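You operate a simulated robot arm through the tools that you are given. There is no shell and no other tool.

You are at the controls of a simulated two-armed robot. One attempt, no reset.

## Task
Pick up the box that says "Foot Salt" from the sorting bench with one hand, pass it to the other hand and put it on the paraffin shelf. Put the jar labelled "Rich Lotion" from the service bench on the bench runner top and the jar labelled "Hand Lotion" on the blue pad. Do these in any order. Set down upright: box, jar.

Only the result counts: the job must be done as asked and must still hold three seconds after the hand-in. Knocking over, shifting, dropping, spilling or breaking anything else fails it.

## Robot
Two 7-joint arms with two-finger parallel grippers on one trunk, on a base that drives. Base frame: it is fixed to the floor where the robot stands at the start and does not move with it; the origin is under the middle of the robot, x ahead of it, y to its left, z up; the surface under the hand at the start is at about z = 0.9. Units: m, rad, N and s.
The left shoulder is at the start at [0.124, 0.171, 1.162], the right one opposite. With the tool pointing down near the work surface each hand reaches from about 0.44 to 0.92 m from the robot's upright axis, wherever it stands, measured 20 degrees to its own side. Places, roughly: beige lotion jar, green lotion jar, white lotion j [-2.75, 0.5, 1]; bench runner top (15x12 cm) [-3.04, -1.48, 0.9]; blue pad (10x10x3 cm) [-2.9, 0.6, 0.9]; paraffin shelf [-0.9, 2.4, 0.2]. Payload 4.4 kg a hand.
The TCP of each hand is the grasp point between the finger pads, 0.023 m short of the fingertips. In the tool frame z runs along the fingers and y along their closing line. The gripper opens to 0.094 m. The fingers are 0.038 m wide and 0.01 m thick; the gripper's body (0.054 by 0.096 m) begins 0.039 m behind the TCP.
Orientation is that of the tool frame in the base frame, as [roll, pitch, yaw] about the fixed x, y, z axes, in that order (R = Rz(yaw) Ry(pitch) Rx(roll)). With the fingers straight down and closing along the base's y, the tool's x points along the base's -x, its y along +y and its z along -z.

## Interface
- The arms move only by the tool apply_moves. It takes "left_motion", "right_motion" or both (then of equal length, played together; a hand with none holds still); each is a list of rows, each a list of 6 numbers: the shift along the base's x, y, z in mm, then the turn, a rotation vector about the base's x, y, z in rad. In form: [[tx, ty, tz, wx, wy, wz], ...]. A call has 1 to 20 rows; each row shifts and turns the commanded pose from where the row before left it. "left_grip" and "right_grip" are, for a hand that has rows, the opening, from 0 (shut) to 1 (fully open), set as the call begins (left out, the last holds). A row lasts 0.2 s, in which the tool goes at most 0.05 m and 0.15 rad; a call with a longer step from one row to the next is refused whole, and so is a gripper value outside its range. A pose out of reach is approached as far as the arm can. The call stops where the force on the tool passes 40 N (or 10 N more than at its start, if that is more) or the arm is blocked; 0.2 s more then pass. The fingers move at their own pace (about 0.072 m/s each) and stop on an object; they squeeze with about 31 N. The grip force told is the motor's: it shows also when the fingers shut on nothing. Time passes only in rows, and 0.2 s behind the last, so rows that do not move let the fingers close. It gives the time, the measured TCP pose, the force on the tool (base axes), the opening and the grip force at its end, in the units of the frame above (readings bear some noise), with the torque about the TCP (base axes, N m) and any sound that the robot's microphone picked up.
- Cameras (640 x 400 px; columns grow to the right, rows downward): "scene" is now at [0.2421, -0.001, 1.3098]; the picture's right is [-0.02, -1.00, 0.00], its down [-0.50, 0.01, -0.86] and it looks along [0.86, -0.02, -0.50] (base axes); focal length 242 px, centre (320, 200). "left" rides on the left gripper at [0.086, -0.016, -0.074] in its tool frame; the picture's right is [0.18, 0.98, 0.00], its down [-0.58, 0.11, -0.81] and it looks along [-0.79, 0.15, 0.59] (tool axes); focal length 243 px, centre (320, 200). "right" rides on the right gripper at [0.086, 0.016, -0.075] in its tool frame; the picture's right is [-0.18, 0.98, 0.00], its down [-0.58, -0.11, -0.81] and it looks along [-0.79, -0.15, 0.59] (tool axes); focal length 243 px, centre (320, 200). There is no depth. A picture from a camera that has moved, and an enlarged one, comes with that camera's place and axes in the base frame and with its lens.
- capture(camera): a new picture of that camera. The clock stands still meanwhile.
- raise_lower(by): slides the trunk up (or, below 0, down) by that many m; the arms and the scene camera ride with it, the base frame stays. It gives what a move gives, with no picture.
- steer(legs): drives the robot by 1 to 6 legs, each [ahead, left, turn to the left] in m, m and rad, along the robot's own axes; the way and the turn of a leg run together, so that a leg with both is an arc; at most 1.5 m and 3.142 rad a leg. The arms and the cameras ride along, it lands a little off, and it stops where it bumps. It gives what a move gives.
- turn_head(pan, tilt): turns the head with the scene camera to pan (to the left, within 1.396 rad either way) and tilt (down, from -0.506 to 1.204), counted from straight ahead of the robot. It gives what a move gives.
- inspect(camera, box): a new picture of the part [left, top, right, bottom] of that camera's present view, enlarged. The clock stands still meanwhile.
- close_job(): hands the job in; it is judged then, once.

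Places have to be worked out from the pictures, the camera data and where the tool is seen. Open the grippers and draw the arms clear of the work before you hand the job in, unless the task says otherwise.

The tools are called after ">>>" by a JSON object that holds its "method" and its "body". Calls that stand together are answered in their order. apply_moves: Moves the arms, as the interface text tells. Its arguments: {"type":"object","properties":{"left_motion":{"type":"array","items":{"type":"array","items":{"type":"number"}}},"left_grip":{"type":"number"},"right_motion":{"type":"array","items":{"type":"array","items":{"type":"number"}}},"right_grip":{"type":"number"}},"required":[]} The other tools are called the same way: raise_lower (by) slides the trunk up or down; steer (legs) drives the base; turn_head (pan, tilt) turns the head that bears the scene camera; capture (camera) takes a picture; inspect (camera, box) takes an enlarged picture of a part of a camera's view; close_job () hands the job in.

At the start:

```text
clock: 0.0
left_position: [0.5296, 0.1808, 1.1107]
left_tcp_rot: [3.142, 0.0, 3.141]
left_force: [0.5, 0.7, 0.0]
left_wrist_torque: [-0.01, 0.01, 0.0]
left_width: 0.0943
left_gripper_force: 0.0
right_position: [0.4795, -0.2526, 1.1299]
right_tcp_rot: [3.141, 0.0, -3.141]
right_force: [0.4, 0.8, 0.2]
right_wrist_torque: [-0.01, 0.02, -0.01]
right_width: 0.0941
right_gripper_force: 0.1
trunk travel left (down, up): [-0.175, 0.213]
robot x, y, heading: [0.0005, -0.0008, -0.003]
head pan, tilt: [-0.017, 0.529]
```

scene: 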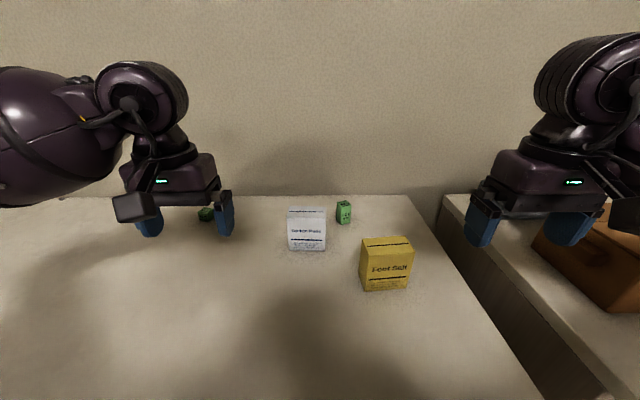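
right: 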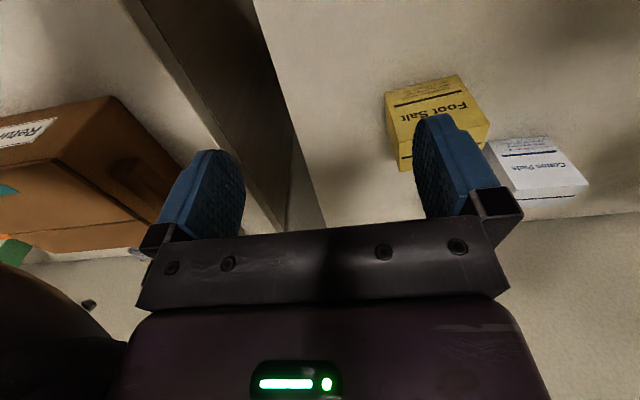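
left: 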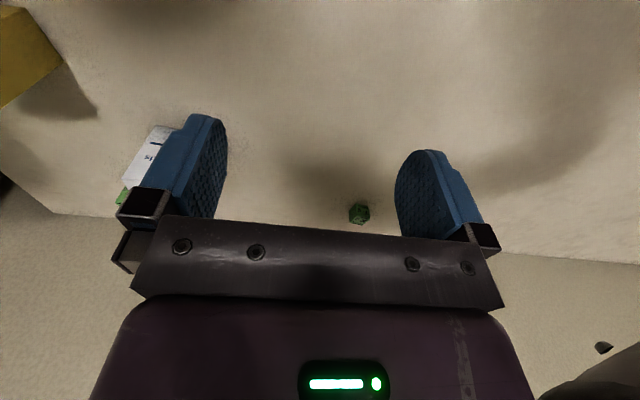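

The scene picture shows the Foot Salt box, the Cotton Pads box and small green items on the bench ahead. I take an enlarged look at the work area before moving.

>>> {"method": "inspect", "body": {"camera": "scene", "box": [260, 180, 460, 305]}}

>>> {"method": "inspect", "body": {"camera": "right", "box": [340, 50, 640, 237]}}

```text
3.20 times, centred on (360, 242) of scene
camera zoom: at [0.2421, -0.001, 1.3098], right [-0.02, -1.0, 0.0], down [-0.5, 0.01, -0.86], along [0.86, -0.02, -0.5], focal length 775 px, centre (192, 64)
```

zoom: 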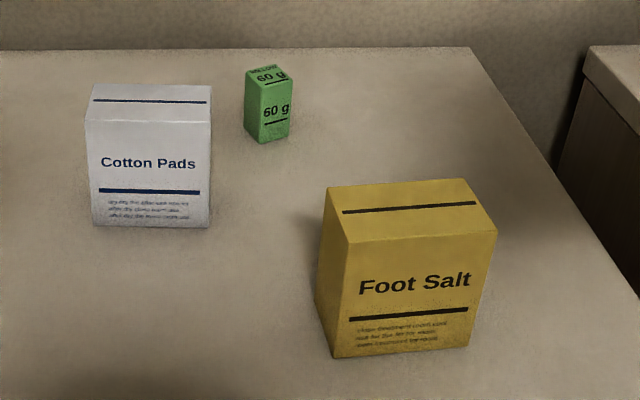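

```text
2.13 times, centred on (490, 144) of right
camera zoom: at [0.3927, -0.2368, 1.2048], right [0.18, 0.98, 0.0], down [0.58, -0.11, 0.81], along [0.79, -0.15, -0.59], focal length 518 px, centre (-43, 320)
```

zoom: 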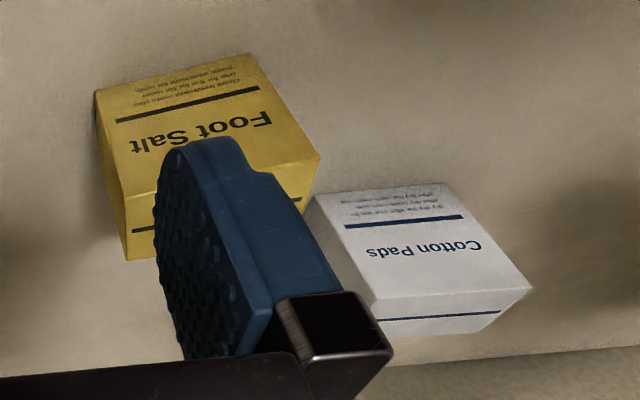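

The Foot Salt box stands at about x 0.60, y -0.14, roughly 0.055 deep, 0.088 wide and 0.1 high. I turn the head to look around the room before touching anything.

>>> {"method": "turn_head", "body": {"pan": 1.39, "tilt": 0.4}}

>>> {"method": "capture", "body": {"camera": "scene"}}

>>> {"method": "turn_head", "body": {"pan": -1.39, "tilt": 0.4}}

>>> {"method": "capture", "body": {"camera": "scene"}}

```text
clock: 1.5
left_position: [0.5304, 0.1812, 1.1105]
left_tcp_rot: [3.14, 0.0, 3.142]
left_force: [-0.1, 0.0, -0.5]
left_wrist_torque: [-0.02, 0.03, -0.02]
left_width: 0.0939
left_gripper_force: 0.1
right_position: [0.4797, -0.2529, 1.1304]
right_tcp_rot: [3.141, 0.001, -3.141]
right_force: [-0.6, 0.0, -0.1]
right_wrist_torque: [-0.01, 0.01, 0.02]
right_width: 0.0941
right_gripper_force: 0.0
trunk travel left (down, up): [-0.175, 0.213]
robot x, y, heading: [-0.0, -0.0029, 0.002]
head pan, tilt: [1.389, 0.4]
```

```text
taken
camera scene: at [0.1686, 0.0917, 1.3216], right [0.98, -0.18, 0.0], down [-0.07, -0.38, -0.92], along [0.17, 0.91, -0.39], focal length 242 px, centre (320, 200)
```

scene: 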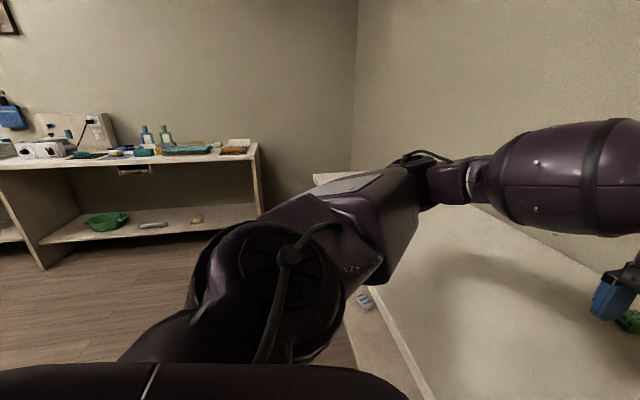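

```text
clock: 4.0
left_position: [0.5304, 0.1808, 1.1104]
left_tcp_rot: [3.142, 0.0, -3.141]
left_force: [0.0, -0.4, 0.3]
left_wrist_torque: [-0.03, 0.0, -0.02]
left_width: 0.0937
left_gripper_force: 0.0
right_position: [0.4788, -0.2528, 1.1315]
right_tcp_rot: [-3.14, 0.002, 3.141]
right_force: [0.2, -0.2, 0.0]
right_wrist_torque: [0.01, 0.01, -0.02]
right_width: 0.0941
right_gripper_force: 0.0
trunk travel left (down, up): [-0.175, 0.213]
robot x, y, heading: [0.0005, -0.0004, -0.0]
head pan, tilt: [-1.389, 0.4]
```

```text
taken
camera scene: at [0.1685, -0.0905, 1.3216], right [-0.98, -0.18, 0.0], down [-0.07, 0.38, -0.92], along [0.17, -0.91, -0.39], focal length 242 px, centre (320, 200)
```

scene: 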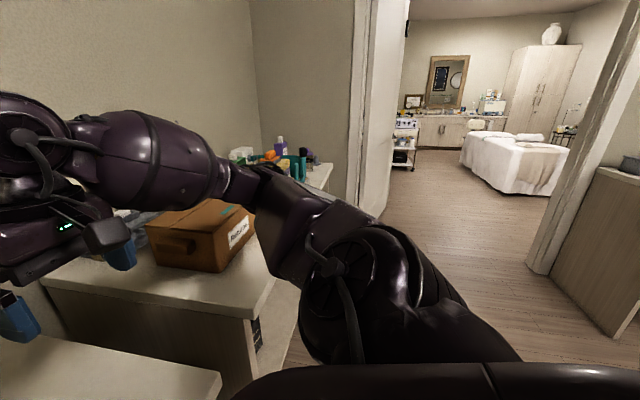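

The lower shelf across the room on the left (z about 0.2, front face at y about 2.1) is the paraffin shelf. I plan a grasp with each hand tilted inward, so each takes one end of the box. First I look forward again and turn the right hand so its fingers close along x and its tool points down and left.

>>> {"method": "turn_head", "body": {"pan": -0.2, "tilt": 0.6}}

>>> {"method": "apply_moves", "body": {"right_motion": [[8, 0, 0, 0, 0, 0.15], [8, 0, 0, 0, 0, 0.15], [8, 0, 0, 0, 0, 0.15], [8, 0, 0, 0, 0, 0.15], [8, 0, 0, 0, 0, 0.15], [8, 0, 0, 0, 0, 0.15], [8, 0, 0, 0, 0, 0.15], [8, 0, 0, 0, 0, 0.15], [8, 0, 0, 0, 0, 0.15], [8, 0, 0, 0, 0, 0.15], [8, 0, 0, 0, 0, 0.13], [0, -5, 0, 0.14, 0.008, 0], [0, -5, 0, 0.14, 0.008, 0], [0, -5, 0, 0.14, 0.008, 0], [0, -5, 0, 0.14, 0.008, 0], [0, -5, 0, 0.14, 0.008, 0]], "right_grip": 1}}

>>> {"method": "capture", "body": {"camera": "scene"}}

>>> {"method": "capture", "body": {"camera": "right"}}

```text
clock: 5.4
left_position: [0.53, 0.1812, 1.1101]
left_tcp_rot: [3.141, -0.001, 3.14]
left_force: [-0.6, 0.1, 1.2]
left_wrist_torque: [0.03, 0.0, -0.02]
left_width: 0.0941
left_gripper_force: 0.0
right_position: [0.4788, -0.253, 1.129]
right_tcp_rot: [3.141, -0.001, 3.141]
right_force: [-0.3, -0.3, -0.1]
right_wrist_torque: [0.02, 0.02, 0.0]
right_width: 0.094
right_gripper_force: 0.1
trunk travel left (down, up): [-0.175, 0.213]
robot x, y, heading: [-0.0023, 0.0017, -0.002]
head pan, tilt: [-0.201, 0.6]
```

```text
clock: 8.8
left_position: [0.5301, 0.1812, 1.1092]
left_tcp_rot: [-3.142, 0.0, 3.14]
left_force: [0.3, -0.5, -0.1]
left_wrist_torque: [0.01, 0.02, -0.04]
left_width: 0.0939
left_gripper_force: 0.0
right_position: [0.4353, -0.2191, 1.1538]
right_tcp_rot: [2.917, 0.671, -1.863]
right_force: [0.8, 0.2, 0.4]
right_wrist_torque: [-0.01, 0.0, 0.0]
right_width: 0.094
right_gripper_force: 0.1
right hand out of reach, approached as far as the arm can: row 8, 9, 10, 11, 12, 13, 14, 15, 16
trunk travel left (down, up): [-0.175, 0.213]
robot x, y, heading: [-0.0005, -0.0018, -0.002]
head pan, tilt: [-0.201, 0.6]
```

```text
taken
camera scene: at [0.2386, -0.0171, 1.3033], right [-0.2, -0.98, 0.0], down [-0.55, 0.11, -0.82], along [0.81, -0.16, -0.57], focal length 242 px, centre (320, 200)
```

scene: 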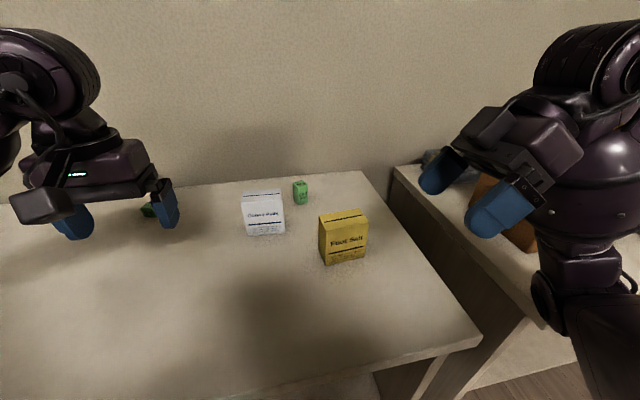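

```text
taken
camera right: at [0.4035, -0.3302, 1.159], right [-0.92, 0.28, 0.29], down [0.27, -0.1, 0.96], along [0.3, 0.95, 0.02], focal length 243 px, centre (320, 200)
```

right: 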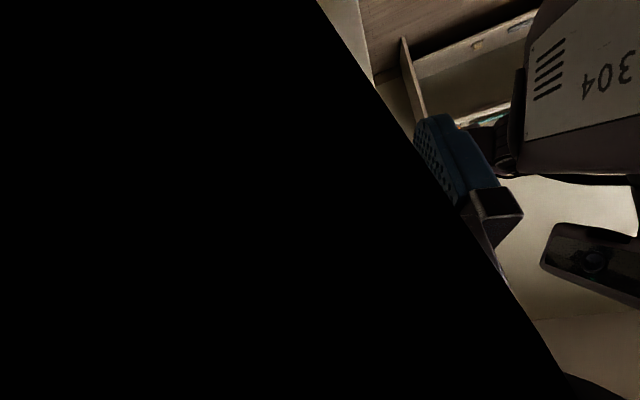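

The right wrist ran to a limit when turned that way (from about 1.1 rad on). I undo those rows to return to the starting pose and then try the other turn direction.

>>> {"method": "apply_moves", "body": {"right_motion": [[0, 5, 0, -0.14, -0.008, 0], [0, 5, 0, -0.14, -0.008, 0], [0, 5, 0, -0.14, -0.008, 0], [0, 5, 0, -0.14, -0.008, 0], [0, 5, 0, -0.14, -0.008, 0], [-8, 0, 0, 0, 0, -0.13], [-8, 0, 0, 0, 0, -0.15], [-8, 0, 0, 0, 0, -0.15], [-8, 0, 0, 0, 0, -0.15], [-8, 0, 0, 0, 0, -0.15], [-8, 0, 0, 0, 0, -0.15], [-8, 0, 0, 0, 0, -0.15], [-8, 0, 0, 0, 0, -0.15], [-8, 0, 0, 0, 0, -0.15], [-8, 0, 0, 0, 0, -0.15], [-8, 0, 0, 0, 0, -0.15]]}}

>>> {"method": "capture", "body": {"camera": "scene"}}

```text
clock: 12.2
left_position: [0.5304, 0.1813, 1.1109]
left_tcp_rot: [-3.14, 0.0, 3.14]
left_force: [-0.5, -0.1, 0.3]
left_wrist_torque: [-0.02, 0.01, 0.01]
left_width: 0.0939
left_gripper_force: 0.1
right_position: [0.3743, -0.177, 1.1784]
right_tcp_rot: [3.141, -0.002, 2.872]
right_force: [0.7, -0.3, -0.7]
right_wrist_torque: [-0.01, 0.0, 0.01]
right_width: 0.0938
right_gripper_force: 0.1
right hand out of reach, approached as far as the arm can: row 11, 12, 13, 14, 15, 16
trunk travel left (down, up): [-0.175, 0.213]
robot x, y, heading: [-0.0018, -0.0016, 0.004]
head pan, tilt: [-0.201, 0.6]
```

```text
taken
camera scene: at [0.2385, -0.0164, 1.3033], right [-0.2, -0.98, 0.0], down [-0.55, 0.11, -0.83], along [0.81, -0.16, -0.56], focal length 242 px, centre (320, 200)
```

scene: 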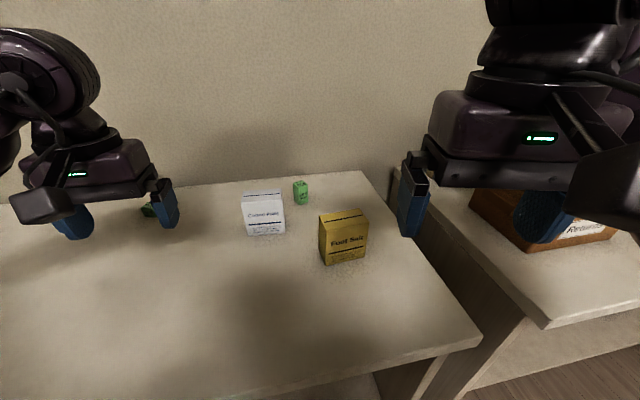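

The hand now stands at (0.374, -0.177, 1.178), so the command restarts from the reached pose. I move it out to about (0.55, -0.27, 1.12) and back to yaw π, where the wrist has more room, then turn it the other way step by step.

>>> {"method": "apply_moves", "body": {"right_motion": [[35, -19, -10, 0, 0, 0.0675], [35, -19, -10, 0, 0, 0.0675], [35, -19, -10, 0, 0, 0.0675], [35, -19, -10, 0, 0, 0.0675], [35, -17, -10, 0, 0, 0]]}}

>>> {"method": "apply_moves", "body": {"right_motion": [[0, 0, 0, 0, 0, -0.15], [0, 0, 0, 0, 0, -0.15], [0, 0, 0, 0, 0, -0.15], [0, 0, 0, 0, 0, -0.15], [0, 0, 0, 0, 0, -0.15], [0, 0, 0, 0, 0, -0.15], [0, 0, 0, 0, 0, -0.15], [0, 0, 0, 0, 0, -0.15], [0, 0, 0, 0, 0, -0.15], [0, 0, 0, 0, 0, -0.14]]}}

>>> {"method": "capture", "body": {"camera": "scene"}}

```text
clock: 13.4
left_position: [0.5312, 0.181, 1.1095]
left_tcp_rot: [-3.141, -0.001, 3.14]
left_force: [1.0, 0.1, 0.1]
left_wrist_torque: [0.0, 0.01, -0.02]
left_width: 0.0939
left_gripper_force: 0.1
right_position: [0.5476, -0.273, 1.1268]
right_tcp_rot: [3.137, -0.002, -3.141]
right_force: [0.6, 0.5, 0.1]
right_wrist_torque: [-0.02, 0.0, -0.03]
right_width: 0.094
right_gripper_force: 0.1
trunk travel left (down, up): [-0.175, 0.213]
robot x, y, heading: [0.0007, 0.0026, 0.0]
head pan, tilt: [-0.201, 0.6]
```

```text
clock: 15.6
left_position: [0.5308, 0.1816, 1.1109]
left_tcp_rot: [-3.14, 0.0, 3.141]
left_force: [0.7, 0.1, 0.0]
left_wrist_torque: [-0.01, 0.01, -0.01]
left_width: 0.094
left_gripper_force: 0.0
right_position: [0.5483, -0.2702, 1.1267]
right_tcp_rot: [3.14, -0.002, 1.652]
right_force: [0.3, -0.3, 0.4]
right_wrist_torque: [-0.01, 0.01, 0.0]
right_width: 0.094
right_gripper_force: 0.0
trunk travel left (down, up): [-0.175, 0.213]
robot x, y, heading: [0.0027, -0.0018, 0.003]
head pan, tilt: [-0.201, 0.6]
```

```text
taken
camera scene: at [0.2383, -0.017, 1.3034], right [-0.2, -0.98, 0.0], down [-0.55, 0.11, -0.83], along [0.81, -0.16, -0.56], focal length 242 px, centre (320, 200)
```

scene: 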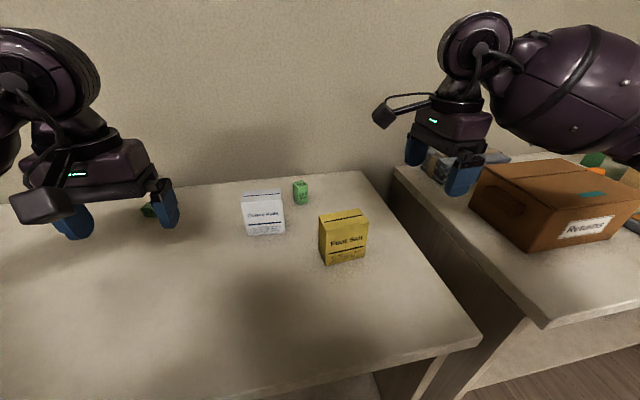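

Yaw 1.65 works with the camera on the inner side, and it matches the box's small yaw. I take an enlarged view to fix the box corners precisely.

>>> {"method": "inspect", "body": {"camera": "scene", "box": [280, 185, 408, 265]}}

>>> {"method": "capture", "body": {"camera": "right"}}

```text
5.00 times, centred on (344, 225) of scene
camera zoom: at [0.2383, -0.017, 1.3034], right [-0.2, -0.98, 0.0], down [-0.55, 0.11, -0.83], along [0.81, -0.16, -0.56], focal length 1212 px, centre (200, 75)
```

zoom: 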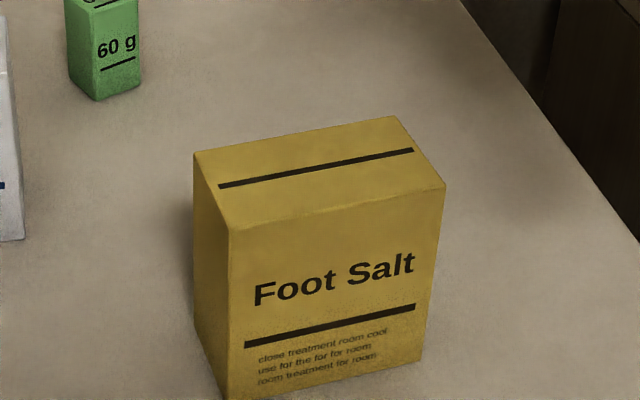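

```text
taken
camera right: at [0.5579, -0.1832, 1.2017], right [0.99, -0.11, 0.0], down [-0.06, -0.59, 0.81], along [-0.08, -0.8, -0.59], focal length 243 px, centre (320, 200)
```

right: 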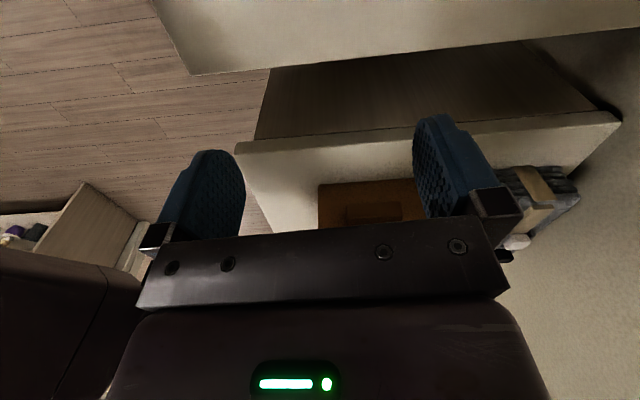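

From the corners the box measures about 9.0 × 4.7 × 9.7 cm, centre (0.602, -0.140), yaw 0.10, standing at z 0.90. I bring the right hand to a pre-grasp 10 cm behind its right end, tilted 25° inward.

>>> {"method": "apply_moves", "body": {"right_motion": [[20, 20, -10, 0.1447, 0.0145, 0.019], [20, 20, -20, 0.1447, 0.0145, 0], [20, 20, -20, 0.1447, 0.0145, 0], [1, 0, -16, 0, 0, 0]], "right_grip": 1}}

>>> {"method": "capture", "body": {"camera": "scene"}}

>>> {"method": "capture", "body": {"camera": "right"}}

```text
clock: 16.6
left_position: [0.5298, 0.1811, 1.1112]
left_tcp_rot: [3.141, 0.001, 3.142]
left_force: [-0.3, 0.2, 0.0]
left_wrist_torque: [0.0, 0.01, 0.01]
left_width: 0.0938
left_gripper_force: 0.2
right_position: [0.6121, -0.2106, 1.0622]
right_tcp_rot: [3.14, -0.438, 1.673]
right_force: [-0.3, 0.5, 0.3]
right_wrist_torque: [0.0, 0.01, 0.01]
right_width: 0.0941
right_gripper_force: 0.1
trunk travel left (down, up): [-0.175, 0.213]
robot x, y, heading: [-0.0003, 0.0002, 0.002]
head pan, tilt: [-0.201, 0.6]
```

```text
taken
camera scene: at [0.238, -0.0172, 1.3035], right [-0.2, -0.98, 0.0], down [-0.55, 0.11, -0.83], along [0.81, -0.16, -0.56], focal length 242 px, centre (320, 200)
```

scene: 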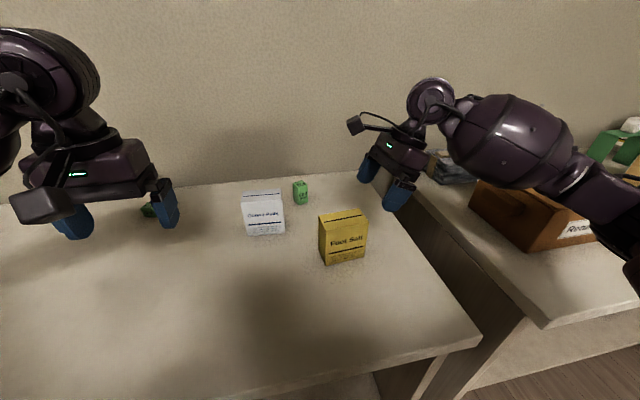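

```text
taken
camera right: at [0.6223, -0.1626, 1.1664], right [0.99, -0.07, -0.08], down [-0.02, -0.88, 0.48], along [-0.1, -0.48, -0.87], focal length 243 px, centre (320, 200)
```

right: 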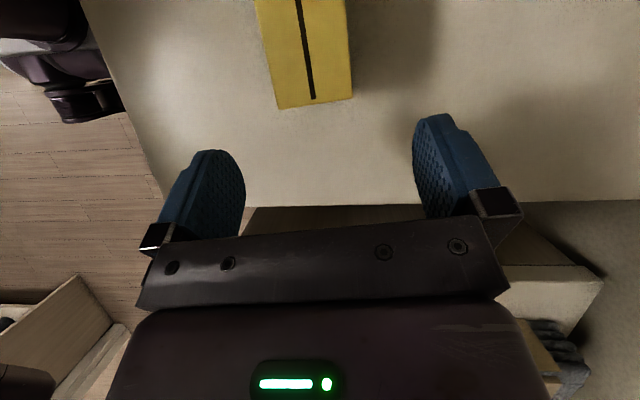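

The pre-grasp is reached and the box lines up between the fingers. The right elbow hangs over the side bench near the "Returns" box, so I look there before going lower.

>>> {"method": "turn_head", "body": {"pan": -0.9, "tilt": 0.6}}

>>> {"method": "capture", "body": {"camera": "scene"}}

```text
clock: 17.6
left_position: [0.5303, 0.1806, 1.1109]
left_tcp_rot: [-3.141, -0.001, 3.14]
left_force: [0.2, 0.1, -0.7]
left_wrist_torque: [0.0, 0.01, 0.0]
left_width: 0.094
left_gripper_force: 0.0
right_position: [0.6119, -0.2101, 1.0625]
right_tcp_rot: [-3.141, -0.439, 1.671]
right_force: [-0.4, 0.4, 0.2]
right_wrist_torque: [-0.01, -0.03, 0.03]
right_width: 0.0942
right_gripper_force: 0.1
trunk travel left (down, up): [-0.175, 0.213]
robot x, y, heading: [0.002, 0.0026, 0.003]
head pan, tilt: [-0.901, 0.6]
```

```text
taken
camera scene: at [0.2067, -0.0686, 1.3034], right [-0.78, -0.62, 0.0], down [-0.35, 0.44, -0.83], along [0.51, -0.65, -0.56], focal length 242 px, centre (320, 200)
```

scene: 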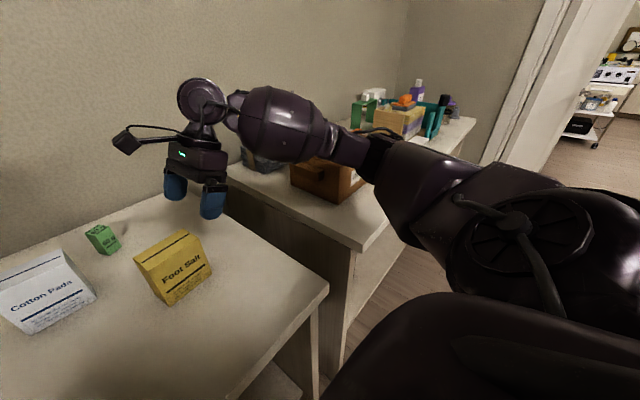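

The elbow sits near z 1.1, above the Returns box top at about 0.98, so there is room. I advance along the tool's axis onto the right end of the Foot Salt box.

>>> {"method": "apply_moves", "body": {"right_motion": [[-2, 11, -23, 0, 0, 0], [-2, 11, -23, 0, 0, 0], [-2, 10, -23, 0, 0, 0], [-1, 10, -23, 0, 0, 0]], "right_grip": 1}}

>>> {"method": "capture", "body": {"camera": "right"}}

>>> {"method": "capture", "body": {"camera": "scene"}}

```text
clock: 18.6
left_position: [0.5304, 0.181, 1.1115]
left_tcp_rot: [3.141, -0.001, 3.141]
left_force: [-0.4, 0.2, 0.3]
left_wrist_torque: [-0.02, 0.01, -0.01]
left_width: 0.0942
left_gripper_force: 0.0
right_position: [0.6023, -0.17, 0.97]
right_tcp_rot: [3.141, -0.438, 1.673]
right_force: [0.5, -0.9, 0.6]
right_wrist_torque: [0.03, -0.01, -0.03]
right_width: 0.0942
right_gripper_force: 0.1
trunk travel left (down, up): [-0.175, 0.213]
robot x, y, heading: [0.0008, 0.0016, -0.0]
head pan, tilt: [-0.901, 0.6]
```

```text
taken
camera right: at [0.6148, -0.1207, 1.074], right [0.99, -0.07, -0.08], down [-0.02, -0.87, 0.48], along [-0.1, -0.48, -0.87], focal length 243 px, centre (320, 200)
```

right: 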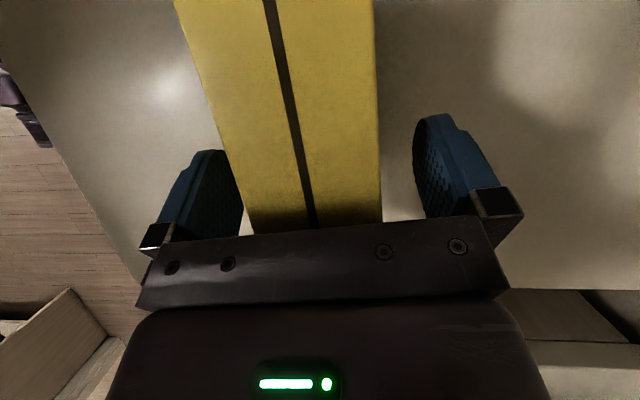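

```text
taken
camera scene: at [0.2071, -0.0686, 1.3032], right [-0.78, -0.62, 0.0], down [-0.35, 0.44, -0.83], along [0.51, -0.65, -0.57], focal length 242 px, centre (320, 200)
```

scene: 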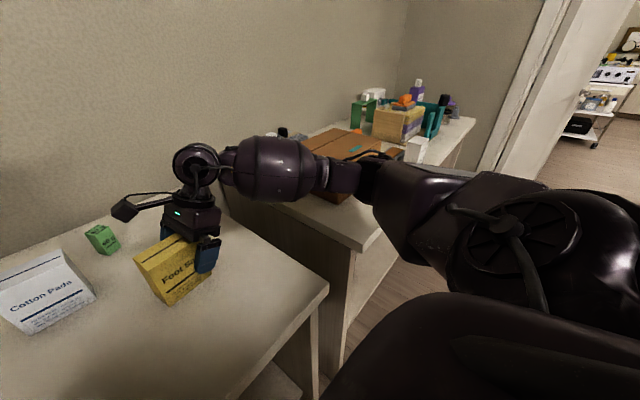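

The box sits between the fingers with no contact force. I close the right gripper, giving it several still rows.

>>> {"method": "apply_moves", "body": {"right_motion": [[0, 0, 0, 0, 0, 0], [0, 0, 0, 0, 0, 0], [0, 0, 0, 0, 0, 0], [0, 0, 0, 0, 0, 0], [0, 0, 0, 0, 0, 0]], "right_grip": 0}}

>>> {"method": "capture", "body": {"camera": "right"}}

```text
clock: 19.9
left_position: [0.5298, 0.1815, 1.1104]
left_tcp_rot: [-3.14, 0.001, -3.141]
left_force: [-1.0, -0.1, 0.5]
left_wrist_torque: [0.03, 0.0, 0.02]
left_width: 0.094
left_gripper_force: 0.1
right_position: [0.6032, -0.1695, 0.9706]
right_tcp_rot: [-3.142, -0.439, 1.671]
right_force: [0.7, 0.0, 0.5]
right_wrist_torque: [0.09, 0.0, 0.0]
right_width: 0.0498
right_gripper_force: 30.3
trunk travel left (down, up): [-0.175, 0.213]
robot x, y, heading: [0.0045, 0.0005, 0.001]
head pan, tilt: [-0.901, 0.6]
```

```text
taken
camera right: at [0.6147, -0.121, 1.0746], right [0.99, -0.07, -0.08], down [-0.02, -0.87, 0.48], along [-0.1, -0.48, -0.87], focal length 243 px, centre (320, 200)
```

right: 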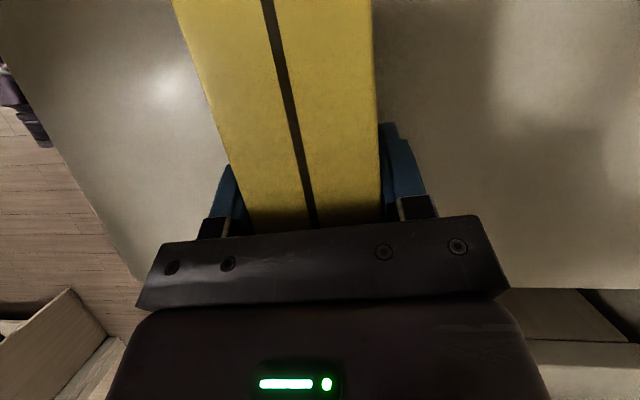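

The grip holds at 0.050 m with 30 N. I lift the box straight up 16 cm and check that it stays put in the hand.

>>> {"method": "apply_moves", "body": {"right_motion": [[0, 0, 20, 0, 0, 0], [0, 0, 35, 0, 0, 0], [0, 0, 40, 0, 0, 0], [0, 0, 40, 0, 0, 0], [0, 0, 25, 0, 0, 0]]}}

>>> {"method": "turn_head", "body": {"pan": -0.1, "tilt": 0.45}}

>>> {"method": "capture", "body": {"camera": "scene"}}

```text
clock: 21.1
left_position: [0.5298, 0.1812, 1.1108]
left_tcp_rot: [3.141, -0.001, 3.141]
left_force: [0.5, 0.4, -0.7]
left_wrist_torque: [-0.02, 0.01, -0.03]
left_width: 0.0942
left_gripper_force: 0.0
right_position: [0.6022, -0.1679, 1.1298]
right_tcp_rot: [-3.141, -0.438, 1.673]
right_force: [0.7, 0.3, -3.1]
right_wrist_torque: [-0.11, 0.0, 0.01]
right_width: 0.0497
right_gripper_force: 30.8
trunk travel left (down, up): [-0.175, 0.213]
robot x, y, heading: [0.0012, 0.0001, -0.0]
head pan, tilt: [-0.901, 0.6]
```

```text
clock: 22.2
left_position: [0.5304, 0.181, 1.11]
left_tcp_rot: [3.142, 0.001, 3.14]
left_force: [0.0, 0.4, -0.1]
left_wrist_torque: [-0.03, 0.0, -0.01]
left_width: 0.094
left_gripper_force: 0.2
right_position: [0.6031, -0.169, 1.1298]
right_tcp_rot: [-3.14, -0.437, 1.674]
right_force: [-0.4, -0.5, -2.2]
right_wrist_torque: [-0.07, -0.01, 0.02]
right_width: 0.0497
right_gripper_force: 31.1
trunk travel left (down, up): [-0.175, 0.213]
robot x, y, heading: [0.0043, 0.0023, 0.001]
head pan, tilt: [-0.099, 0.45]
```

```text
taken
camera scene: at [0.2434, -0.0087, 1.3169], right [-0.1, -0.99, 0.0], down [-0.43, 0.04, -0.9], along [0.9, -0.09, -0.44], focal length 242 px, centre (320, 200)
```

scene: 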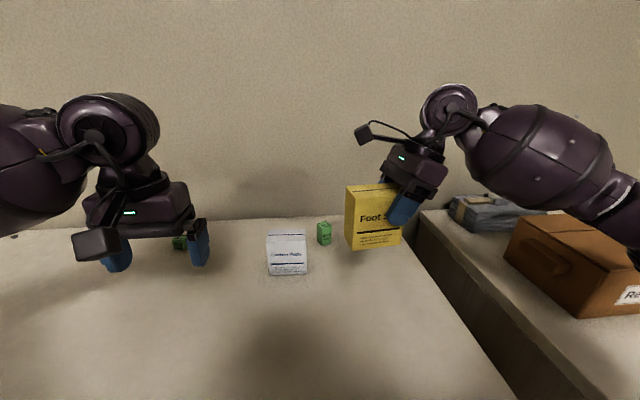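

The box hangs steadily in the right hand (about 0.25 kg). Now I turn the left hand 0.82 rad rightward, raise it and tilt it 40° to see whether that receiving pose is reachable.

>>> {"method": "apply_moves", "body": {"left_motion": [[-3, 0, 25, 0, 0, -0.137], [-3, 0, 25, 0, 0, -0.137], [-3, 0, 25, 0, 0, -0.137], [-3, 0, 25, 0, 0, -0.137], [-3, 0, 25, 0, 0, -0.137], [-3, 0, 25, 0, 0, -0.137], [0, 0, 0, -0.1025, -0.0955, 0], [0, 0, 0, -0.1025, -0.0955, 0], [0, 0, 0, -0.1025, -0.0955, 0], [0, 0, 0, -0.1025, -0.0955, 0], [0, 0, 0, -0.1025, -0.0955, 0]], "left_grip": 1}}

>>> {"method": "capture", "body": {"camera": "scene"}}

```text
clock: 24.6
left_position: [0.5117, 0.1811, 1.2616]
left_tcp_rot: [3.139, 0.702, 2.317]
left_force: [-0.2, -0.3, 0.4]
left_wrist_torque: [-0.01, -0.01, -0.01]
left_width: 0.094
left_gripper_force: 0.1
right_position: [0.6025, -0.1692, 1.1296]
right_tcp_rot: [-3.141, -0.436, 1.673]
right_force: [-0.1, -0.6, -1.6]
right_wrist_torque: [-0.08, -0.03, 0.02]
right_width: 0.0498
right_gripper_force: 31.3
trunk travel left (down, up): [-0.175, 0.213]
robot x, y, heading: [0.0004, -0.0002, 0.001]
head pan, tilt: [-0.099, 0.45]
```

```text
taken
camera scene: at [0.2433, -0.0081, 1.3169], right [-0.1, -1.0, 0.0], down [-0.43, 0.04, -0.9], along [0.9, -0.09, -0.44], focal length 242 px, centre (320, 200)
```

scene: 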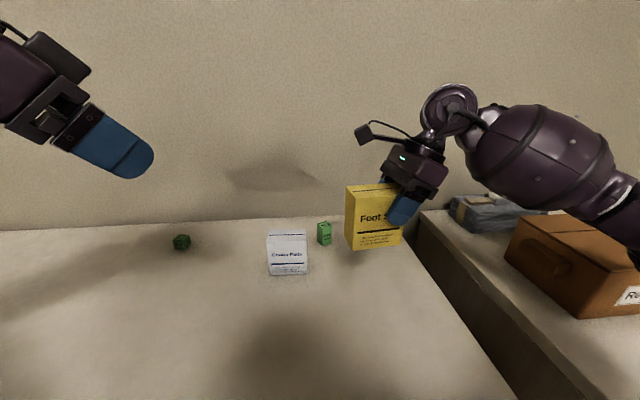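

Both readings confirm the left hand reached yaw 2.317 and a 40° tilt with no limit. Now I swing the box with the right hand by 0.644 rad and bring it near the middle so its long axis lines up with the left hand.

>>> {"method": "apply_moves", "body": {"right_motion": [[3, 20, 4, 0, 0, 0.1], [4, 24, 4, 0, 0, 0.136], [4, 25, 4, 0, 0, 0.136], [4, 25, 4, 0, 0, 0.136], [3, 23, 4, 0, 0, 0.136], [0, 0, 0, 0, 0, 0]]}}

>>> {"method": "capture", "body": {"camera": "scene"}}

>>> {"method": "capture", "body": {"camera": "left"}}

>>> {"method": "capture", "body": {"camera": "right"}}

```text
clock: 26.0
left_position: [0.5117, 0.1808, 1.2604]
left_tcp_rot: [3.138, 0.701, 2.318]
left_force: [0.1, 1.0, -0.7]
left_wrist_torque: [0.01, 0.0, 0.02]
left_width: 0.094
left_gripper_force: 0.1
right_position: [0.6197, -0.0519, 1.1482]
right_tcp_rot: [3.141, -0.437, 2.317]
right_force: [0.3, 0.7, -2.0]
right_wrist_torque: [-0.05, -0.08, 0.0]
right_width: 0.05
right_gripper_force: 30.9
trunk travel left (down, up): [-0.175, 0.213]
robot x, y, heading: [0.0015, 0.0005, -0.0]
head pan, tilt: [-0.099, 0.45]
```

```text
taken
camera scene: at [0.2433, -0.0091, 1.3169], right [-0.1, -0.99, 0.0], down [-0.43, 0.04, -0.9], along [0.9, -0.09, -0.44], focal length 242 px, centre (320, 200)
```

scene: 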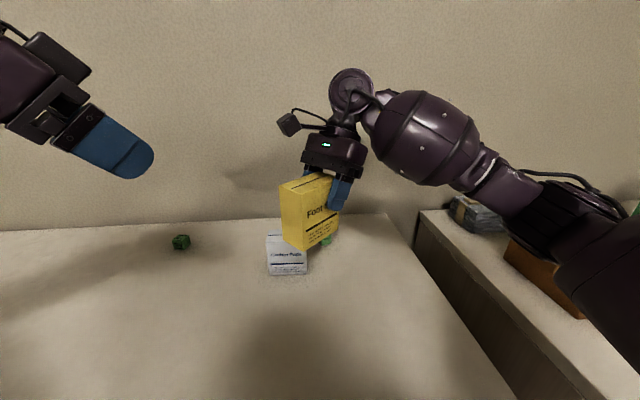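

```text
taken
camera left: at [0.4217, 0.2534, 1.2627], right [0.62, 0.77, -0.12], down [0.03, 0.13, 0.99], along [0.78, -0.62, 0.06], focal length 243 px, centre (320, 200)
```

left: 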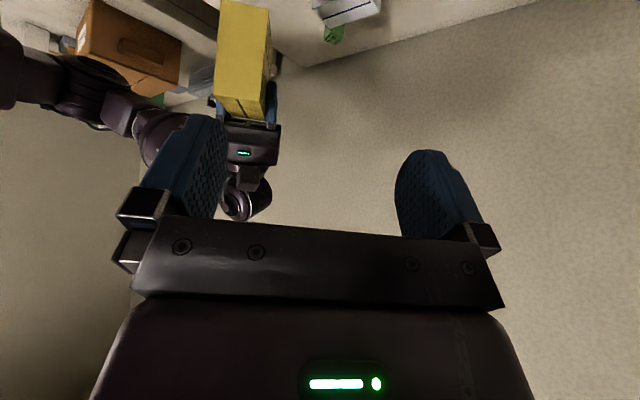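

```text
taken
camera right: at [0.6004, -0.0071, 1.2527], right [0.83, 0.55, -0.08], down [0.51, -0.71, 0.48], along [0.21, -0.44, -0.87], focal length 243 px, centre (320, 200)
```

right: 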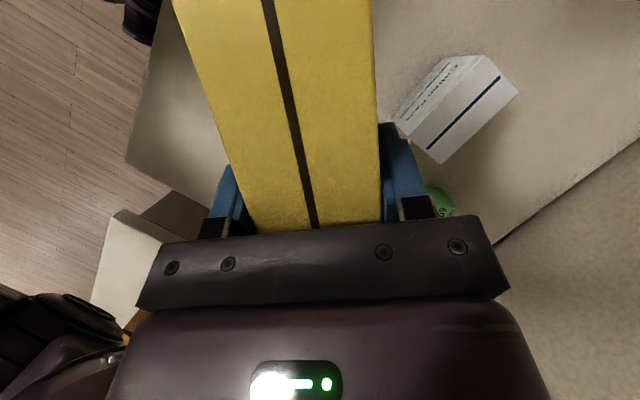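

The box is swung to the middle and the left hand faces it. I zoom in to check the box's pose in the right hand and where its free end is.

>>> {"method": "inspect", "body": {"camera": "scene", "box": [256, 160, 384, 240]}}

>>> {"method": "inspect", "body": {"camera": "left", "box": [180, 0, 340, 100]}}

```text
5.00 times, centred on (320, 200) of scene
camera zoom: at [0.2433, -0.0091, 1.3169], right [-0.1, -0.99, 0.0], down [-0.43, 0.04, -0.9], along [0.9, -0.09, -0.44], focal length 1212 px, centre (320, 200)
```

zoom: 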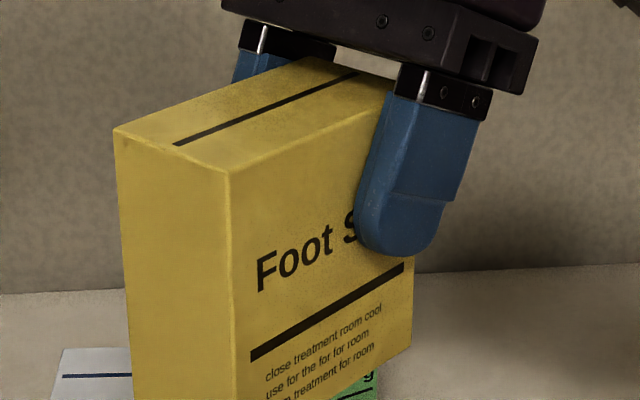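

```text
4.00 times, centred on (260, 50) of left
camera zoom: at [0.4217, 0.2534, 1.2627], right [0.62, 0.77, -0.12], down [0.03, 0.13, 0.99], along [0.78, -0.62, 0.06], focal length 970 px, centre (560, 800)
```

zoom: 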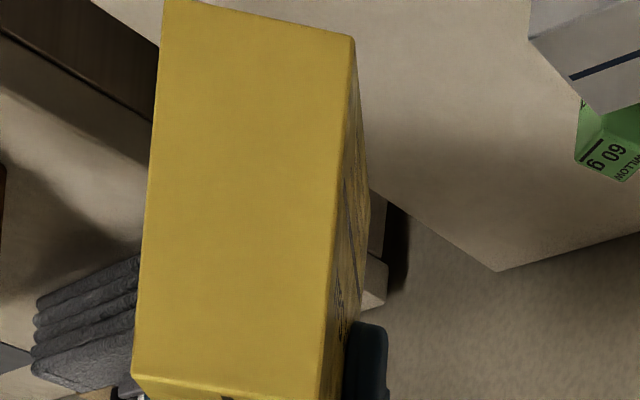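

The box's top corners match my estimate: free left end at (0.569, 0.003), top z 1.177. I move the left hand to a pre-grasp 11 cm behind that end along its tilted axis.

>>> {"method": "apply_moves", "body": {"left_motion": [[4.7, -34, -6.7, 0, 0, 0], [4.7, -34, -6.7, 0, 0, 0], [4.7, -34, -6.7, 0, 0, 0], [4.7, -34, -6.7, 0, 0, 0], [0, 0, 0, 0, 0, 0]], "left_grip": 1}}

>>> {"method": "capture", "body": {"camera": "scene"}}

>>> {"method": "capture", "body": {"camera": "left"}}

```text
clock: 27.2
left_position: [0.5294, 0.0455, 1.2337]
left_tcp_rot: [3.139, 0.7, 2.318]
left_force: [-0.4, -1.1, 0.2]
left_wrist_torque: [0.0, 0.03, 0.02]
left_width: 0.0941
left_gripper_force: 0.0
right_position: [0.62, -0.0513, 1.15]
right_tcp_rot: [3.141, -0.437, 2.317]
right_force: [-0.2, 0.5, -2.3]
right_wrist_torque: [-0.04, -0.08, 0.02]
right_width: 0.0498
right_gripper_force: 31.6
trunk travel left (down, up): [-0.175, 0.213]
robot x, y, heading: [0.0003, -0.0012, 0.003]
head pan, tilt: [-0.099, 0.45]
```

```text
taken
camera scene: at [0.2431, -0.008, 1.317], right [-0.1, -1.0, 0.0], down [-0.43, 0.04, -0.9], along [0.9, -0.09, -0.44], focal length 242 px, centre (320, 200)
```

scene: 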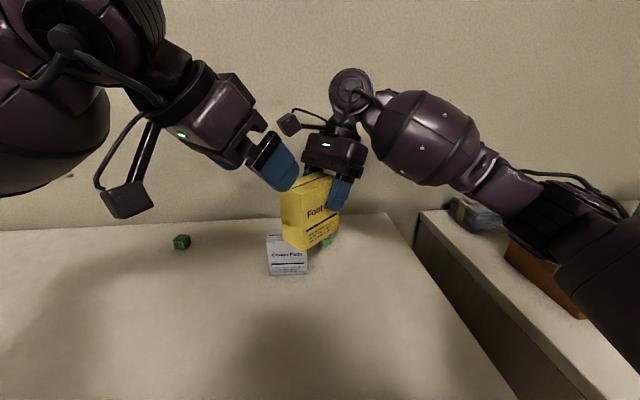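

```text
taken
camera left: at [0.4398, 0.1176, 1.2354], right [0.62, 0.77, -0.12], down [0.03, 0.13, 0.99], along [0.78, -0.62, 0.06], focal length 243 px, centre (320, 200)
```

left: 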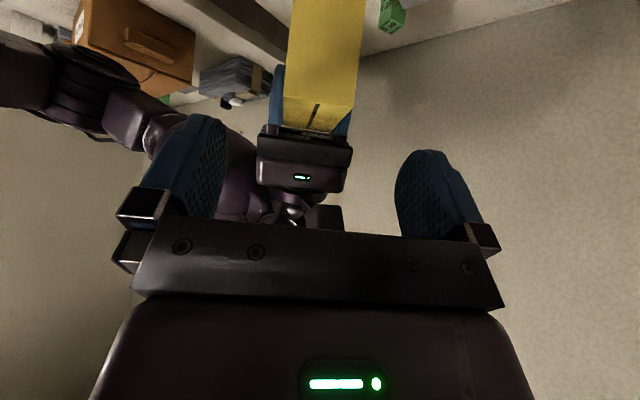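

The left fingers straddle the box's axis. I advance the left hand 11 cm along its tool axis, so its fingers pass either side of the box's free end.

>>> {"method": "apply_moves", "body": {"left_motion": [[9.8, -10.6, -17, 0, 0, 0], [9.8, -10.6, -17, 0, 0, 0], [9.8, -10.6, -17, 0, 0, 0], [9.8, -10.5, -17, 0, 0, 0], [9.8, -10.5, -17, 0, 0, 0], [0, 0, 0, 0, 0, 0]]}}

>>> {"method": "inspect", "body": {"camera": "scene", "box": [216, 110, 408, 230]}}

>>> {"method": "capture", "body": {"camera": "left"}}

>>> {"method": "capture", "body": {"camera": "right"}}

```text
clock: 28.6
left_position: [0.5808, -0.0062, 1.1467]
left_tcp_rot: [3.141, 0.699, 2.318]
left_force: [-0.5, 0.3, -0.3]
left_wrist_torque: [0.0, 0.0, 0.02]
left_width: 0.0939
left_gripper_force: 0.0
right_position: [0.6191, -0.0508, 1.1491]
right_tcp_rot: [3.141, -0.436, 2.316]
right_force: [0.0, -0.1, -2.7]
right_wrist_torque: [-0.07, -0.04, -0.02]
right_width: 0.0498
right_gripper_force: 31.5
trunk travel left (down, up): [-0.175, 0.213]
robot x, y, heading: [0.0013, -0.001, 0.001]
head pan, tilt: [-0.099, 0.45]
```

```text
3.33 times, centred on (312, 170) of scene
camera zoom: at [0.2431, -0.0084, 1.317], right [-0.1, -1.0, 0.0], down [-0.43, 0.04, -0.9], along [0.9, -0.09, -0.44], focal length 808 px, centre (347, 300)
```

zoom: 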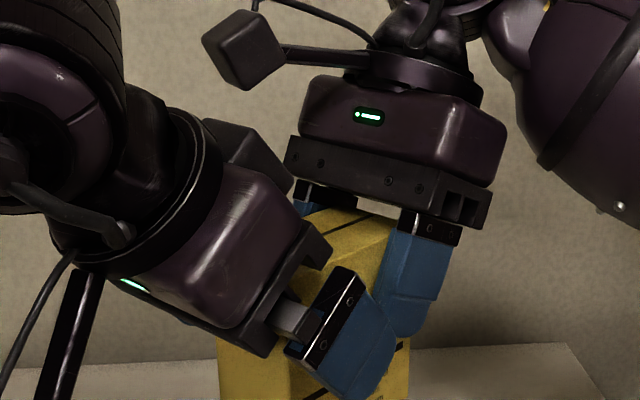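

```text
taken
camera left: at [0.4903, 0.0671, 1.1499], right [0.62, 0.77, -0.12], down [0.03, 0.13, 0.99], along [0.78, -0.62, 0.06], focal length 243 px, centre (320, 200)
```

left: 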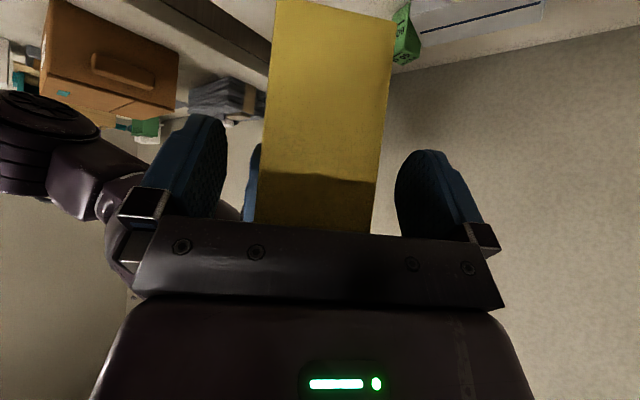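

```text
taken
camera right: at [0.6002, -0.0065, 1.2529], right [0.84, 0.54, -0.08], down [0.51, -0.71, 0.48], along [0.21, -0.44, -0.87], focal length 243 px, centre (320, 200)
```

right: 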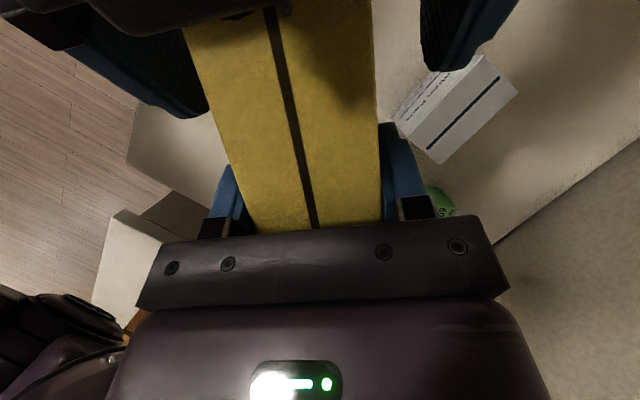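

Predicted positions of both fingers and the box edges match the picture within about 2 mm, and there is no contact. I close the left gripper on the box while the right still holds it.

>>> {"method": "apply_moves", "body": {"left_motion": [[0, 0, 0, 0, 0, 0], [0, 0, 0, 0, 0, 0], [0, 0, 0, 0, 0, 0], [0, 0, 0, 0, 0, 0], [0, 0, 0, 0, 0, 0]], "left_grip": 0}}

>>> {"method": "capture", "body": {"camera": "left"}}

>>> {"method": "capture", "body": {"camera": "right"}}

```text
clock: 29.8
left_position: [0.5789, -0.0066, 1.1492]
left_tcp_rot: [-3.141, 0.7, 2.313]
left_force: [-16.2, -19.8, 0.6]
left_wrist_torque: [0.36, -0.29, -0.75]
left_width: 0.0499
left_gripper_force: 31.2
right_position: [0.6198, -0.0519, 1.149]
right_tcp_rot: [3.138, -0.437, 2.316]
right_force: [16.5, 19.7, -1.3]
right_wrist_torque: [-0.34, 0.24, -0.8]
right_width: 0.0499
right_gripper_force: 30.5
trunk travel left (down, up): [-0.175, 0.213]
robot x, y, heading: [-0.0025, -0.0005, -0.002]
head pan, tilt: [-0.099, 0.45]
```

```text
taken
camera left: at [0.4896, 0.0666, 1.1498], right [0.63, 0.77, -0.12], down [0.03, 0.13, 0.99], along [0.78, -0.63, 0.06], focal length 243 px, centre (320, 200)
```

left: 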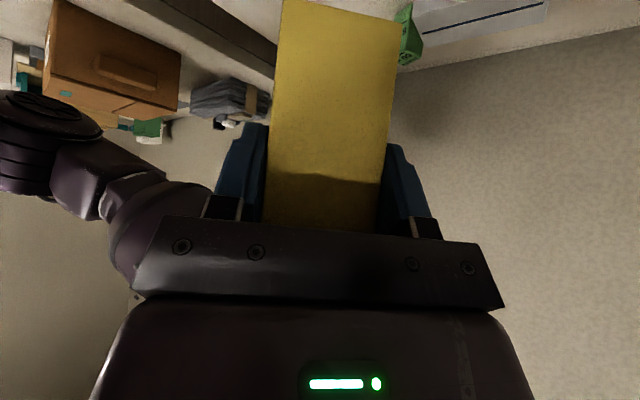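

```text
taken
camera right: at [0.6007, -0.0063, 1.2527], right [0.84, 0.54, -0.08], down [0.51, -0.71, 0.48], along [0.21, -0.44, -0.87], focal length 243 px, centre (320, 200)
```

right: 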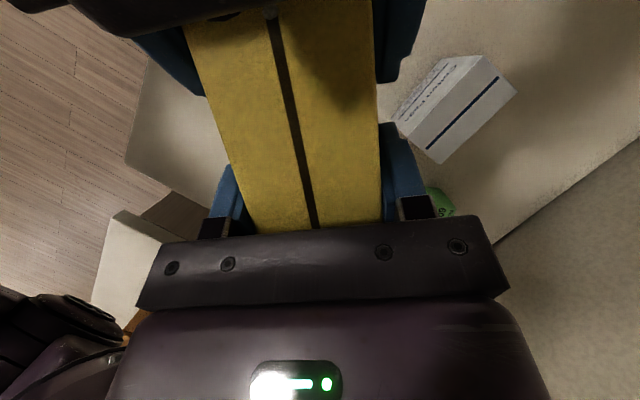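

Both hands hold the box, with about 25 N of sideways push between them along the closing line. I ease the left hand 2 mm that way to relieve it before the right lets go.

>>> {"method": "apply_moves", "body": {"left_motion": [[-0.8, -0.7, 0, 0, 0, 0], [-0.7, -0.7, 0, 0, 0, 0], [0, 0, 0, 0, 0, 0]]}}

```text
clock: 30.6
left_position: [0.5782, -0.0098, 1.1476]
left_tcp_rot: [3.141, 0.701, 2.319]
left_force: [-14.5, -6.1, 0.1]
left_wrist_torque: [-0.77, -0.5, -1.14]
left_width: 0.05
left_gripper_force: 31.2
right_position: [0.621, -0.0524, 1.1486]
right_tcp_rot: [3.141, -0.437, 2.317]
right_force: [15.1, 5.1, -0.2]
right_wrist_torque: [0.84, 0.55, 0.23]
right_width: 0.0499
right_gripper_force: 31.0
trunk travel left (down, up): [-0.175, 0.213]
robot x, y, heading: [0.0013, 0.0019, 0.002]
head pan, tilt: [-0.099, 0.45]
```

The sideways push fell to about 15 N. I ease a further 2.5 mm in the same direction.

>>> {"method": "apply_moves", "body": {"left_motion": [[-1.0, -0.8, 0, 0, 0, 0], [-1.0, -0.8, 0, 0, 0, 0], [0, 0, 0, 0, 0, 0]]}}

```text
clock: 31.4
left_position: [0.579, -0.0097, 1.1495]
left_tcp_rot: [3.139, 0.697, 2.325]
left_force: [2.8, 18.8, -2.3]
left_wrist_torque: [-0.64, 0.35, -0.39]
left_width: 0.05
left_gripper_force: 30.8
right_position: [0.6198, -0.0536, 1.1496]
right_tcp_rot: [-3.14, -0.437, 2.317]
right_force: [-3.0, -18.6, 1.5]
right_wrist_torque: [0.77, -0.25, 1.28]
right_width: 0.05
right_gripper_force: 30.9
trunk travel left (down, up): [-0.175, 0.213]
robot x, y, heading: [0.0004, -0.0011, -0.0]
head pan, tilt: [-0.099, 0.45]
```

The push is now about 15 N the other way, so roughly a millimetre of overshoot. I ease back 1.2 mm and then open the right hand.

>>> {"method": "apply_moves", "body": {"left_motion": [[0.9, 0.8, 0, 0, 0, 0], [0, 0, 0, 0, 0, 0]]}}

>>> {"method": "apply_moves", "body": {"right_motion": [[0, 0, 0, 0, 0, 0], [0, 0, 0, 0, 0, 0], [0, 0, 0, 0, 0, 0], [0, 0, 0, 0, 0, 0]], "right_grip": 1}}

>>> {"method": "capture", "body": {"camera": "right"}}

```text
clock: 32.0
left_position: [0.5786, -0.0085, 1.1487]
left_tcp_rot: [3.138, 0.698, 2.322]
left_force: [8.2, 26.2, -2.2]
left_wrist_torque: [0.04, 0.39, 0.26]
left_width: 0.0497
left_gripper_force: 30.8
right_position: [0.6205, -0.0529, 1.1484]
right_tcp_rot: [-3.141, -0.436, 2.315]
right_force: [-7.9, -25.4, 1.6]
right_wrist_torque: [0.11, -0.27, 1.26]
right_width: 0.0498
right_gripper_force: 30.6
trunk travel left (down, up): [-0.175, 0.213]
robot x, y, heading: [-0.0014, -0.0029, -0.003]
head pan, tilt: [-0.099, 0.45]
```

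```text
clock: 33.0
left_position: [0.5769, -0.0096, 1.1481]
left_tcp_rot: [3.14, 0.7, 2.322]
left_force: [0.0, -0.2, 0.1]
left_wrist_torque: [0.06, 0.04, -0.03]
left_width: 0.0497
left_gripper_force: 31.2
right_position: [0.6213, -0.0521, 1.1479]
right_tcp_rot: [3.142, -0.439, 2.316]
right_force: [-0.3, -0.2, -0.4]
right_wrist_torque: [-0.01, -0.03, -0.03]
right_width: 0.0941
right_gripper_force: 0.1
trunk travel left (down, up): [-0.175, 0.213]
robot x, y, heading: [-0.0019, -0.0006, -0.001]
head pan, tilt: [-0.099, 0.45]
```

```text
taken
camera right: at [0.6005, -0.0066, 1.2526], right [0.84, 0.54, -0.08], down [0.51, -0.71, 0.48], along [0.21, -0.44, -0.87], focal length 243 px, centre (320, 200)
```

right: 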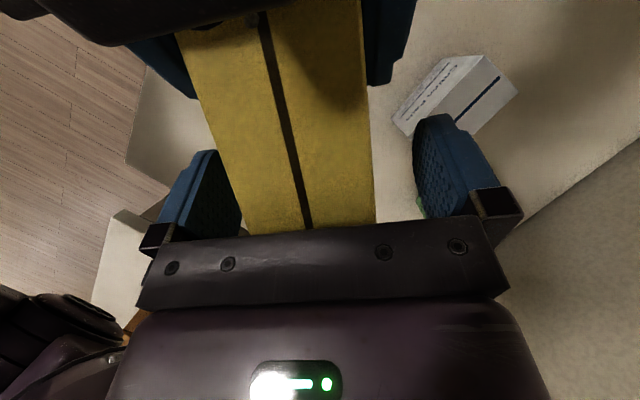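

The right fingers are open and clear of the box, and the left holds it. I back the right hand out along its own axis, up and to the right.

>>> {"method": "apply_moves", "body": {"right_motion": [[6, -6.2, 18, 0, 0, 0], [7.5, -8, 23.6, 0, 0, 0], [7.5, -8, 23.6, 0, 0, 0], [7.5, -8, 23.6, 0, 0, 0], [5, -30, 20, 0, 0, 0], [0, -40, 0, 0, 0, 0]]}}

>>> {"method": "capture", "body": {"camera": "scene"}}

>>> {"method": "capture", "body": {"camera": "left"}}

```text
clock: 34.4
left_position: [0.5771, -0.0112, 1.1472]
left_tcp_rot: [3.14, 0.701, 2.319]
left_force: [0.7, -0.6, -0.6]
left_wrist_torque: [0.08, 0.03, -0.02]
left_width: 0.0496
left_gripper_force: 30.4
right_position: [0.6562, -0.1534, 1.2584]
right_tcp_rot: [-3.14, -0.439, 2.317]
right_force: [0.4, 0.2, 0.4]
right_wrist_torque: [-0.01, 0.01, 0.0]
right_width: 0.094
right_gripper_force: 0.1
trunk travel left (down, up): [-0.175, 0.213]
robot x, y, heading: [0.0006, 0.0019, 0.004]
head pan, tilt: [-0.099, 0.45]
```

```text
taken
camera scene: at [0.2434, -0.0096, 1.3168], right [-0.1, -0.99, 0.0], down [-0.43, 0.04, -0.9], along [0.9, -0.09, -0.44], focal length 242 px, centre (320, 200)
```

scene: 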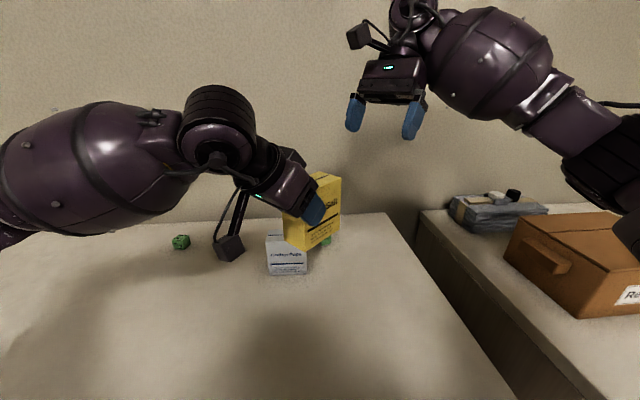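

```text
taken
camera left: at [0.4874, 0.0626, 1.15], right [0.62, 0.77, -0.12], down [0.03, 0.13, 0.99], along [0.78, -0.62, 0.06], focal length 243 px, centre (320, 200)
```

left: 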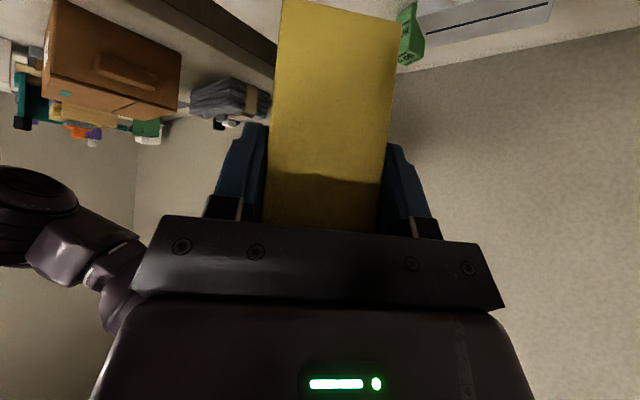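

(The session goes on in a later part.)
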